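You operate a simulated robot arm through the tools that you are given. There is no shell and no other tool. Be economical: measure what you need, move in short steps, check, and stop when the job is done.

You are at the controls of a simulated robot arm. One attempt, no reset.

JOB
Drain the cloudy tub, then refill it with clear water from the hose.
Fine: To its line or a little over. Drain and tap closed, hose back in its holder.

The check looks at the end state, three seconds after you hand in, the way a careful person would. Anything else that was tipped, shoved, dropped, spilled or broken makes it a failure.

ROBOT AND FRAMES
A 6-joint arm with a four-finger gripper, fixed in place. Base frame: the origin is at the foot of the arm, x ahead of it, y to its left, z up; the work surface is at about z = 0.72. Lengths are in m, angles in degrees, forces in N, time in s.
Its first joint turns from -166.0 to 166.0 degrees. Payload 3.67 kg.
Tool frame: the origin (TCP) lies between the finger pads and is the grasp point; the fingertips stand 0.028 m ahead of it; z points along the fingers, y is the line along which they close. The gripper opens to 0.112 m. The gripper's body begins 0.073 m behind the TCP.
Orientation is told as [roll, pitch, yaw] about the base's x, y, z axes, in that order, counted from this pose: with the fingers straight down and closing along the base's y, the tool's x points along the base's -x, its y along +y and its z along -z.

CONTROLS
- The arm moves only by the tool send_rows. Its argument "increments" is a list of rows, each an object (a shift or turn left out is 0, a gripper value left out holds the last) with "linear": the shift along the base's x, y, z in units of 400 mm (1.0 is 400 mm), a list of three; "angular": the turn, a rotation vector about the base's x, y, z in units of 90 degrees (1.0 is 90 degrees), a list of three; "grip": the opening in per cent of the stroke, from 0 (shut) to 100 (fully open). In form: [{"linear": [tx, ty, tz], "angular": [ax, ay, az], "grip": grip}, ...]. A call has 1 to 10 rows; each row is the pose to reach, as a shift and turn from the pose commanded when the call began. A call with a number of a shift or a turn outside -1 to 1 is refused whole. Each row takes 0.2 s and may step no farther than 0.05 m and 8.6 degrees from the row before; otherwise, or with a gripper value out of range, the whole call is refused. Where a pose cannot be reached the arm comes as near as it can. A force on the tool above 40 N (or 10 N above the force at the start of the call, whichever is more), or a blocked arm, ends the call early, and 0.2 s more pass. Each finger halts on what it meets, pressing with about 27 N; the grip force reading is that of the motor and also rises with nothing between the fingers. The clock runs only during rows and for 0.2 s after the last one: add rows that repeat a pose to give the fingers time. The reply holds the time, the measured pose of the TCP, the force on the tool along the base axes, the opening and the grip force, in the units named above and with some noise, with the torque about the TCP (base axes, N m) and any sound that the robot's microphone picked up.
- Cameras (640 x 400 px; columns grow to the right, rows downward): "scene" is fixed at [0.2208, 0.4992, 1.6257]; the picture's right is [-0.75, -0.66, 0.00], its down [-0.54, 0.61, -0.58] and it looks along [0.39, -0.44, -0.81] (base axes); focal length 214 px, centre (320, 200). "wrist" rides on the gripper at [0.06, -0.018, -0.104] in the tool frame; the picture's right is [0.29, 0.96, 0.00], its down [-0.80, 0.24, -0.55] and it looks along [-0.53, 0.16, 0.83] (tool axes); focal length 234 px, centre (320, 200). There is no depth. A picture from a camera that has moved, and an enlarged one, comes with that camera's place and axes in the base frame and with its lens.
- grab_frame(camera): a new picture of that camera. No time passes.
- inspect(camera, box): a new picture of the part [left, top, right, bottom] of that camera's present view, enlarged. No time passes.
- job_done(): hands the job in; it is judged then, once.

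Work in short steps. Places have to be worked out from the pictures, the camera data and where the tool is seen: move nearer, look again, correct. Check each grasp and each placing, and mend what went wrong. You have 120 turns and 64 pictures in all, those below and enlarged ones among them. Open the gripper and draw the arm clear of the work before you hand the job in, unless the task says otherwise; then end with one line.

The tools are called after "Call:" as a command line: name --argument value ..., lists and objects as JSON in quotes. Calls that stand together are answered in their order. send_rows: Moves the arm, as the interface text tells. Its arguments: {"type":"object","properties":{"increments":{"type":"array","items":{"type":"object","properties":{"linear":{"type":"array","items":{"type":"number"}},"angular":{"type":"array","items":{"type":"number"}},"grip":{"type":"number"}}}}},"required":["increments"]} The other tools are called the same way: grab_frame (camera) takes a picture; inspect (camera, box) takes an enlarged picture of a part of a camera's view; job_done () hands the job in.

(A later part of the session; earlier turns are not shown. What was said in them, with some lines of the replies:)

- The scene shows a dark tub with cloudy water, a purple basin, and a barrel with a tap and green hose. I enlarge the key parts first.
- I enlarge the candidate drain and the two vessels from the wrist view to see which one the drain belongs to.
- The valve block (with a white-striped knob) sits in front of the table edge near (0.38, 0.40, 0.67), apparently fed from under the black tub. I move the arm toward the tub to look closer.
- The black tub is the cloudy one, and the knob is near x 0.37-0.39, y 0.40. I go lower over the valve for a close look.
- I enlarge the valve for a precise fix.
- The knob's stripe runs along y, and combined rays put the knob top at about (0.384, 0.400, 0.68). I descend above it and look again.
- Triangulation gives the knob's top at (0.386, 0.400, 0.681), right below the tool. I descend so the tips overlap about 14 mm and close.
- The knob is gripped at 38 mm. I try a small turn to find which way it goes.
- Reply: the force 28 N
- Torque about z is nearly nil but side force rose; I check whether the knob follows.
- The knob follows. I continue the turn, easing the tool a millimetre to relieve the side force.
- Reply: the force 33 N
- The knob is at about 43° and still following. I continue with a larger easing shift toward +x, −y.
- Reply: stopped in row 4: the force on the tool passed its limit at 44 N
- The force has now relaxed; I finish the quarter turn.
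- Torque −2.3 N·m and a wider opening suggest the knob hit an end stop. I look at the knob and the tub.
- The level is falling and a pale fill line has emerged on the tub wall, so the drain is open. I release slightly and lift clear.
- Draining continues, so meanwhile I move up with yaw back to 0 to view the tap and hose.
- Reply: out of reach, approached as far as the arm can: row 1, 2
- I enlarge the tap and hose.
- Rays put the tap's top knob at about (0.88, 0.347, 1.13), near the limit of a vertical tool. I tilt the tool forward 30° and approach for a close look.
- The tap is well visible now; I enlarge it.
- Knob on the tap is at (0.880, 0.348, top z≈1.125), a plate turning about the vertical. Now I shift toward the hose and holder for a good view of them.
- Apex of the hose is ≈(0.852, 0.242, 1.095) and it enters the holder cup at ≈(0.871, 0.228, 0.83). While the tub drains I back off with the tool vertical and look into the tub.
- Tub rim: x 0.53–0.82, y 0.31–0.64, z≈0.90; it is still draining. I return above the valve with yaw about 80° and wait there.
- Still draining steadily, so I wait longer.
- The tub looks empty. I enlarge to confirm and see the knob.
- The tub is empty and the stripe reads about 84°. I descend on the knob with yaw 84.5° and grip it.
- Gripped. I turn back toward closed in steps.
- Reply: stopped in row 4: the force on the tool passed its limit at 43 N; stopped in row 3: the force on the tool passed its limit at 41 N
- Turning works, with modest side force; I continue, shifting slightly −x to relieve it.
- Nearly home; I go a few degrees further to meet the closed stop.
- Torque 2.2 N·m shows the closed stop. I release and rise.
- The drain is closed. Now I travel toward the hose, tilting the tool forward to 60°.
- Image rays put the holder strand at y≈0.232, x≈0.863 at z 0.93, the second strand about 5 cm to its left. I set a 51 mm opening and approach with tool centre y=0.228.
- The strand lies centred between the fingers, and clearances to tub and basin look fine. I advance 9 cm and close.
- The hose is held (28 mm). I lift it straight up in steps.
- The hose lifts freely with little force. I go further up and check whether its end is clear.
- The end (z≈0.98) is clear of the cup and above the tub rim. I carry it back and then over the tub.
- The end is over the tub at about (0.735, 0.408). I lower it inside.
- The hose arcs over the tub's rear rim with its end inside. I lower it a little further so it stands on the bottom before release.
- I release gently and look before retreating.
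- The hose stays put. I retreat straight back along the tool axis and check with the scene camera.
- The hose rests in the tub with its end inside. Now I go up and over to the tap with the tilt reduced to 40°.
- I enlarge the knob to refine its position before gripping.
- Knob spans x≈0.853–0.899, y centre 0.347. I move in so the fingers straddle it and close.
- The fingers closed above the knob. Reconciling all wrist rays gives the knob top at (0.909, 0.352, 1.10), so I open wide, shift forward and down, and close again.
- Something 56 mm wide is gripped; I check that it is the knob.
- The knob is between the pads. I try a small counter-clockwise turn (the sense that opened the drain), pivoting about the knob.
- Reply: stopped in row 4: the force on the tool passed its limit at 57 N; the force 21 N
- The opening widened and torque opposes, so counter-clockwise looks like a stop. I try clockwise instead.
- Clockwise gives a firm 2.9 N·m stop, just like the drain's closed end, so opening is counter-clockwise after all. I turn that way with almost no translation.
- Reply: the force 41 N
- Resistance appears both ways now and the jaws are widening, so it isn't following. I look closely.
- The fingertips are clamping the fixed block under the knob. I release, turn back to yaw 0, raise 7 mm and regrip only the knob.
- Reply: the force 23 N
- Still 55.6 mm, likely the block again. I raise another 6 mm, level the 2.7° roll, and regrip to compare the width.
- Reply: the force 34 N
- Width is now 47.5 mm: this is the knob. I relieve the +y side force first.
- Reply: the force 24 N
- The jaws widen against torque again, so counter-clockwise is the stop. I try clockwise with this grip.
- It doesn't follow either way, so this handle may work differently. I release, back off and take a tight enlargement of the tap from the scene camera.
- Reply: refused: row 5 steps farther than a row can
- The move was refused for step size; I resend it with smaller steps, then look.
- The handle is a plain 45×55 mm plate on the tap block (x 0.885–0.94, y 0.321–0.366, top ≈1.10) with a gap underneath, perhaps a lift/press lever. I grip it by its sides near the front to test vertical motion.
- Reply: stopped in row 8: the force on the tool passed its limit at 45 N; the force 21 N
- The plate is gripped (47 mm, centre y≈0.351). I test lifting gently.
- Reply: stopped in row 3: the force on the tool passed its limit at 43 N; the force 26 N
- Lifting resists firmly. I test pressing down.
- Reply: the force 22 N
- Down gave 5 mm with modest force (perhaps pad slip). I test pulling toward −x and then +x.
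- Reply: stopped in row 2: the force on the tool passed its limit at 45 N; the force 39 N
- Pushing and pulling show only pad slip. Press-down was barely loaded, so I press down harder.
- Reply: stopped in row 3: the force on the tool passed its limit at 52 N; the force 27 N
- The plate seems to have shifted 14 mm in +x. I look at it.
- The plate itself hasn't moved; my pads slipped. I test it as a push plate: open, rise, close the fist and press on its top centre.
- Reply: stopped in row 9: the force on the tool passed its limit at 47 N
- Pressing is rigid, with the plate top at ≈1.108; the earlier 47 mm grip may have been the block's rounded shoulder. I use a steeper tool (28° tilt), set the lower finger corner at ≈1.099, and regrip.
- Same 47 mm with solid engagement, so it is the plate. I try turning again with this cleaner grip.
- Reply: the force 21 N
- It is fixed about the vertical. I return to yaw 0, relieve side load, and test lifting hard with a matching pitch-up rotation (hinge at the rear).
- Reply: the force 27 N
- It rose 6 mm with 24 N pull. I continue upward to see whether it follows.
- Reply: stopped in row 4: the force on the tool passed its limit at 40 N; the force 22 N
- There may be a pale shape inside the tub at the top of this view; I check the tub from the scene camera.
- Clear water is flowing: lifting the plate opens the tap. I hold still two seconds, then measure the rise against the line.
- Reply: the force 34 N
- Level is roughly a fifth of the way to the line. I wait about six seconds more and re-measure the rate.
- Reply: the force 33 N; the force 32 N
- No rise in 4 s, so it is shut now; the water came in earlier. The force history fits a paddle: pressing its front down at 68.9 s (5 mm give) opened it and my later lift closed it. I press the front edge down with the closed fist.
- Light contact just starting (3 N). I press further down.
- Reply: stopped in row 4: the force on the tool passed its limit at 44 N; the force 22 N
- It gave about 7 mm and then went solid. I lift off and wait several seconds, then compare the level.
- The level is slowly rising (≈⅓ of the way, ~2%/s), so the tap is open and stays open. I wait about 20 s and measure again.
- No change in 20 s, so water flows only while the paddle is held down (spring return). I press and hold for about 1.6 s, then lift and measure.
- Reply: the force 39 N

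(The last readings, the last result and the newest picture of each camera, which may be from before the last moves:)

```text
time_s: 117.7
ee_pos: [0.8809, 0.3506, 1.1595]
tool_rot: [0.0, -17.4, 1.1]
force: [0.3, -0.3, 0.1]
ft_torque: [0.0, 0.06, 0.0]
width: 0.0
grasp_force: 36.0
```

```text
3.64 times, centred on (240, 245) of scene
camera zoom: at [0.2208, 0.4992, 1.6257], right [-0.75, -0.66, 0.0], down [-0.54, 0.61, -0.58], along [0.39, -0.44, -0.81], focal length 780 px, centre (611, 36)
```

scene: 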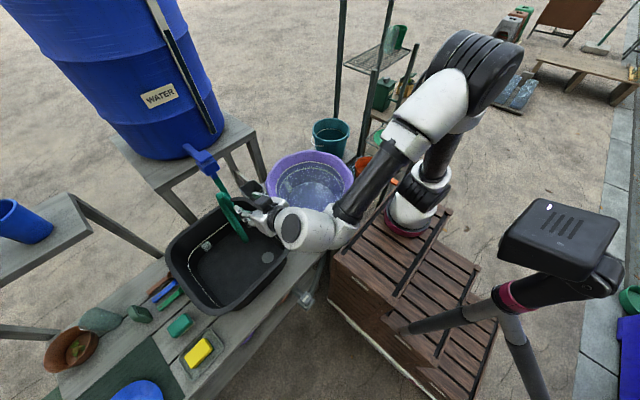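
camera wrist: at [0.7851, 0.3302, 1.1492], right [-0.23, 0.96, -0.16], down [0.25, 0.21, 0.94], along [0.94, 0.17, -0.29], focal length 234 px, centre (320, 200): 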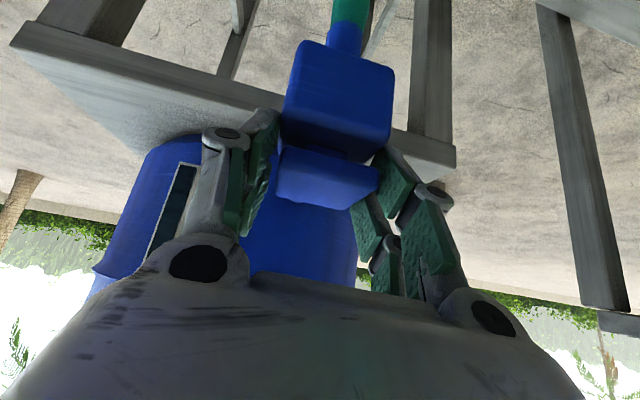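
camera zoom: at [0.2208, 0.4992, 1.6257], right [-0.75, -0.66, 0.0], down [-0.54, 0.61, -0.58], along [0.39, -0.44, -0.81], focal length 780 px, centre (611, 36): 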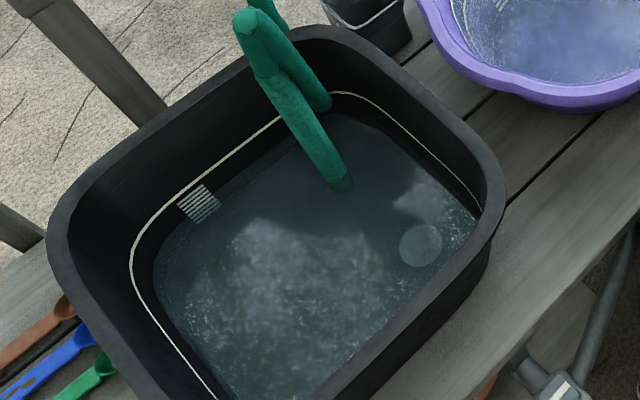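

Rise ≈5.5 px of the wall distance for ~1.9 s pressed, about 21 px remaining, so ~6.5 s more needed. I press for about 4.9 s, staying safely below the line, then use my last picture to calibrate the final press.

Call:
send_rows --increments '[{"linear": [0, 0, -0.065]}, {"linear": [0, 0, -0.09]}, {"linear": [0, 0, -0.098]}, {"linear": [0, 0, -0.098]}, {"linear": [0, 0, -0.098]}, {"linear": [0, 0, -0.098]}, {"linear": [0, 0, -0.098]}, {"linear": [0, 0, -0.098]}, {"linear": [0, 0, -0.098]}, {"linear": [0, 0, -0.098]}]'

Call:
send_rows --increments '[{"linear": [0, 0, 0]}, {"linear": [0, 0, 0]}, {"linear": [0, 0, 0]}, {"linear": [0, 0, 0]}, {"linear": [0, 0, 0]}, {"linear": [0, 0, 0]}, {"linear": [0, 0, 0]}, {"linear": [0, 0, 0]}, {"linear": [0, 0, 0]}, {"linear": [0, 0, 0]}]'

Call:
send_rows --increments '[{"linear": [0, 0, 0]}, {"linear": [0, 0, 0]}, {"linear": [0, 0, 0]}, {"linear": [0, 0, 0]}, {"linear": [0, 0, 0.08]}, {"linear": [0, 0, 0.098]}, {"linear": [0, 0, 0.098]}]'

```text
time_s: 119.9
ee_pos: [0.8777, 0.3503, 1.1252]
tool_rot: [0.2, -17.5, 1.1]
force: [0.7, -0.4, 33.3]
ft_torque: [-0.04, 0.01, 0.01]
width: 0.0059
grasp_force: 35.9
```

```text
time_s: 122.1
ee_pos: [0.8779, 0.3511, 1.1239]
tool_rot: [0.2, -17.6, 1.0]
force: [-7.1, 0.3, 33.0]
ft_torque: [0.02, 0.18, 0.01]
width: 0.0061
grasp_force: 35.8
```

```text
time_s: 123.7
ee_pos: [0.8791, 0.3509, 1.1633]
tool_rot: [0.1, -17.5, 1.2]
force: [-0.8, 1.1, -0.3]
ft_torque: [-0.03, 0.02, 0.03]
width: 0.0
grasp_force: 35.6
```

Now the last picture, tight on the line and the water edge.

Call:
inspect --camera "scene" --box '[182, 225, 262, 275]'

```text
8.00 times, centred on (222, 250) of scene
camera zoom: at [0.2208, 0.4992, 1.6257], right [-0.75, -0.66, 0.0], down [-0.54, 0.61, -0.58], along [0.39, -0.44, -0.81], focal length 1716 px, centre (1104, -200)
```

zoom: 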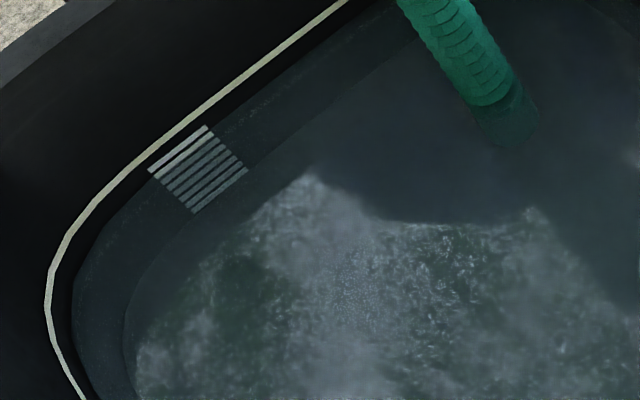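

The level is at about 69% of the way to the line (24 px of 77 left; 23 px gained in the last ~4.95 s press). A ~6.35 s press should bring it to the line and a few millimetres over.

Call:
send_rows --increments '[{"linear": [0, 0, -0.065]}, {"linear": [0, 0, -0.09]}, {"linear": [0, 0, -0.098]}, {"linear": [0, 0, -0.098]}, {"linear": [0, 0, -0.098]}, {"linear": [0, 0, -0.098]}, {"linear": [0, 0, -0.098]}, {"linear": [0, 0, -0.098]}, {"linear": [0, 0, -0.098]}, {"linear": [0, 0, -0.098]}]'

Call:
send_rows --increments '[{"linear": [0, 0, 0]}, {"linear": [0, 0, 0]}, {"linear": [0, 0, 0]}, {"linear": [0, 0, 0]}, {"linear": [0, 0, 0]}, {"linear": [0, 0, 0]}, {"linear": [0, 0, 0]}, {"linear": [0, 0, 0]}, {"linear": [0, 0, 0]}, {"linear": [0, 0, 0]}]'

Call:
send_rows --increments '[{"linear": [0, 0, 0]}, {"linear": [0, 0, 0]}, {"linear": [0, 0, 0]}, {"linear": [0, 0, 0]}, {"linear": [0, 0, 0]}, {"linear": [0, 0, 0]}, {"linear": [0, 0, 0]}, {"linear": [0, 0, 0]}, {"linear": [0, 0, 0]}, {"linear": [0, 0, 0]}]'

Call:
send_rows --increments '[{"linear": [0, 0, 0.08]}, {"linear": [0, 0, 0.16]}, {"linear": [-0.04, 0, 0.23]}]'

```text
time_s: 125.9
ee_pos: [0.8776, 0.3488, 1.125]
tool_rot: [0.1, -17.6, 1.0]
force: [0.3, -0.3, 32.5]
ft_torque: [-0.02, -0.05, -0.03]
width: 0.006
grasp_force: 35.2
```

```text
time_s: 128.1
ee_pos: [0.8779, 0.3493, 1.1251]
tool_rot: [0.2, -17.6, 1.2]
force: [-6.9, -0.2, 31.5]
ft_torque: [-0.01, 0.12, -0.01]
width: 0.0059
grasp_force: 35.6
```

```text
time_s: 130.3
ee_pos: [0.8785, 0.351, 1.1239]
tool_rot: [0.1, -17.6, 1.2]
force: [-8.7, 1.0, 30.6]
ft_torque: [-0.04, 0.24, -0.01]
width: 0.0059
grasp_force: 35.6
```

```text
time_s: 131.1
ee_pos: [0.864, 0.351, 1.2141]
tool_rot: [0.1, -17.4, 1.0]
force: [1.1, 0.5, -0.8]
ft_torque: [0.01, 0.02, -0.03]
width: 0.0
grasp_force: 35.6
```

Tap paddle is released (spring-closed). I travel back to the pre-grasp pose behind the hose with 60° tilt, opening to 51 mm.

Call:
send_rows --increments '[{"linear": [-0.08, 0, 0.07], "angular": [0, -0.05, 0]}, {"linear": [-0.18, 0.01, 0.1], "angular": [0, -0.11, 0]}, {"linear": [-0.29, 0.02, 0.1], "angular": [0, -0.17, 0]}, {"linear": [-0.4, 0.03, 0.1], "angular": [0, -0.23, 0], "grip": 20}, {"linear": [-0.5, 0.04, 0.1], "angular": [0, -0.29, 0], "grip": 45}, {"linear": [-0.6, 0.05, 0.07], "angular": [0, -0.35, 0], "grip": 45}, {"linear": [-0.68, 0.055, 0.0], "angular": [0, -0.41, 0], "grip": 45}, {"linear": [-0.723, 0.066, -0.1], "angular": [0, -0.472, 0], "grip": 45}, {"linear": [-0.723, 0.066, -0.1925], "angular": [0, -0.472, 0], "grip": 45}, {"linear": [-0.723, 0.066, -0.1925], "angular": [0, -0.472, 0], "grip": 45}]'

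```text
time_s: 133.3
ee_pos: [0.5744, 0.3762, 1.1377]
tool_rot: [-1.3, -60.1, 2.1]
force: [0.0, 0.2, 0.3]
ft_torque: [0.01, 0.04, -0.01]
width: 0.0503
grasp_force: 0.1
```

Now I advance along the reverse of my retreat to the same hose grasp point and close.

Call:
send_rows --increments '[{"linear": [0, 0.02, -0.11], "grip": 45}, {"linear": [0.004, 0.042, -0.224], "grip": 45}, {"linear": [0.055, 0.062, -0.33], "grip": 45}, {"linear": [0.155, 0.062, -0.394], "grip": 45}, {"linear": [0.255, 0.062, -0.454], "grip": 45}, {"linear": [0.355, 0.062, -0.504], "grip": 45}, {"linear": [0.355, 0.062, -0.504], "grip": 0}, {"linear": [0.355, 0.062, -0.504], "grip": 0}, {"linear": [0.355, 0.062, -0.504], "grip": 0}]'

```text
time_s: 135.3
ee_pos: [0.718, 0.4017, 0.9356]
tool_rot: [-1.4, -60.0, 2.1]
force: [0.6, 1.1, -0.6]
ft_torque: [0.07, -0.02, 0.02]
width: 0.0291
grasp_force: 26.9
```

The hose is held again (29 mm). I lift it straight up out of the tub.

Call:
send_rows --increments '[{"linear": [0, 0, 0.08]}, {"linear": [0, 0, 0.17]}, {"linear": [0, 0, 0.27]}, {"linear": [0, 0, 0.37]}, {"linear": [0, 0, 0.47]}, {"linear": [0, 0, 0.545]}, {"linear": [0, 0, 0.545]}]'

```text
time_s: 136.9
ee_pos: [0.715, 0.4021, 1.1567]
tool_rot: [-1.4, -60.0, 2.2]
force: [0.2, 0.0, -2.1]
ft_torque: [-0.03, 0.05, -0.02]
width: 0.0291
grasp_force: 27.0
```

It carries 2 N as before. I retrace the carry path back to above the holder.

Call:
send_rows --increments '[{"linear": [0, 0, 0]}, {"linear": [0.01, -0.09, 0]}, {"linear": [0.03, -0.18, 0]}, {"linear": [0.06, -0.27, 0]}, {"linear": [0.12, -0.35, 0]}, {"linear": [0.2, -0.4, 0]}, {"linear": [0.28, -0.43, 0]}, {"linear": [0.36, -0.43, 0]}, {"linear": [0.36, -0.43, 0]}, {"linear": [0.36, -0.43, 0]}]'

```text
time_s: 139.1
ee_pos: [0.8615, 0.2305, 1.1543]
tool_rot: [-1.3, -60.0, 2.1]
force: [0.4, 1.2, -2.4]
ft_torque: [0.0, 0.07, 0.06]
width: 0.0289
grasp_force: 27.0
```

I'm at the original lift-out point. I lower it into the cup gently, watching the force.

Call:
send_rows --increments '[{"linear": [-0.002, -0.005, -0.07]}, {"linear": [-0.002, -0.005, -0.14]}, {"linear": [-0.002, -0.005, -0.21]}, {"linear": [-0.002, -0.005, -0.28]}, {"linear": [-0.002, -0.005, -0.35]}]'

Call:
send_rows --increments '[{"linear": [0, 0, -0.07]}, {"linear": [0, 0, -0.14]}, {"linear": [0, 0, -0.2]}, {"linear": [0, 0, -0.205]}]'

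```text
time_s: 140.3
ee_pos: [0.8596, 0.2269, 1.0147]
tool_rot: [-1.4, -60.0, 2.3]
force: [-0.6, 0.6, -1.5]
ft_torque: [-0.01, 0.04, 0.01]
width: 0.0288
grasp_force: 27.1
```

```text
time_s: 141.3
ee_pos: [0.8595, 0.2293, 0.9342]
tool_rot: [-1.2, -60.3, 2.0]
force: [-0.8, 0.4, 14.0]
ft_torque: [-0.04, -0.46, 0.01]
width: 0.0291
grasp_force: 27.0
```

Contact (14 N) comes only at the original depth, so the end is down in the cup. I ease up 2 mm, release and back straight out.

Call:
send_rows --increments '[{"linear": [0, 0, 0.006]}, {"linear": [0, 0, 0.006], "grip": 33}, {"linear": [0, 0, 0.006], "grip": 45}, {"linear": [0, 0, 0.006], "grip": 45}, {"linear": [-0.08, 0, 0.006], "grip": 45}, {"linear": [-0.16, 0, 0.006], "grip": 45}, {"linear": [-0.25, 0, 0.03], "grip": 45}, {"linear": [-0.31, 0, 0.12], "grip": 45}, {"linear": [-0.36, 0, 0.22], "grip": 45}, {"linear": [-0.41, 0, 0.33], "grip": 45}]'

```text
time_s: 143.5
ee_pos: [0.6965, 0.2282, 1.0638]
tool_rot: [-1.4, -60.0, 2.2]
force: [-0.4, 0.2, 0.4]
ft_torque: [0.0, -0.01, -0.01]
width: 0.0503
grasp_force: 0.1
```

Hose released without any drag. I rise clear of the work, opening the gripper, and try for one more picture in case any remains.

Call:
send_rows --increments '[{"linear": [-0.08, 0, 0.09], "angular": [0, 0.08, 0], "grip": 60}, {"linear": [-0.17, -0.02, 0.17], "angular": [0, 0.16, 0], "grip": 80}, {"linear": [-0.26, -0.05, 0.25], "angular": [0, 0.24, 0], "grip": 100}, {"linear": [-0.34, -0.08, 0.33], "angular": [0, 0.32, 0], "grip": 100}, {"linear": [-0.42, -0.12, 0.4], "angular": [0, 0.4, 0], "grip": 100}, {"linear": [-0.46, -0.2, 0.48], "angular": [0, 0.48, 0], "grip": 100}, {"linear": [-0.46, -0.29, 0.55], "angular": [0, 0.56, 0], "grip": 100}, {"linear": [-0.46, -0.37, 0.62], "angular": [0, 0.64, 0], "grip": 100}]'

Call:
inspect --camera "scene" --box '[170, 130, 290, 290]'

```text
time_s: 145.3
ee_pos: [0.5121, 0.0789, 1.3139]
tool_rot: [0.5, -2.3, 1.1]
force: [-0.3, 0.0, 0.4]
ft_torque: [0.0, -0.01, -0.01]
width: 0.1119
grasp_force: 0.0
```

```text
refused: no pictures are left
```

No pictures remain. The readings agree: the drain is at its closed stop, the paddle is released, and the hose went back in at its original depth. The arm is clear, so I hand in.

Call:
job_done

```text
The job is handed in.
```

I drained the tub, closed the drain and refilled it with clear water. The tap paddle is released, the hose is back in its holder and the arm is clear, but I had no pictures left to confirm the final state. The last picture showed the water about 69% of the way to the line. I timed the final press from the earlier fill rate to end a few millimetres over it. I judged the hose's return from contact force at its original depth, and I took the tap as shut because the water stopped rising after earlier releases.
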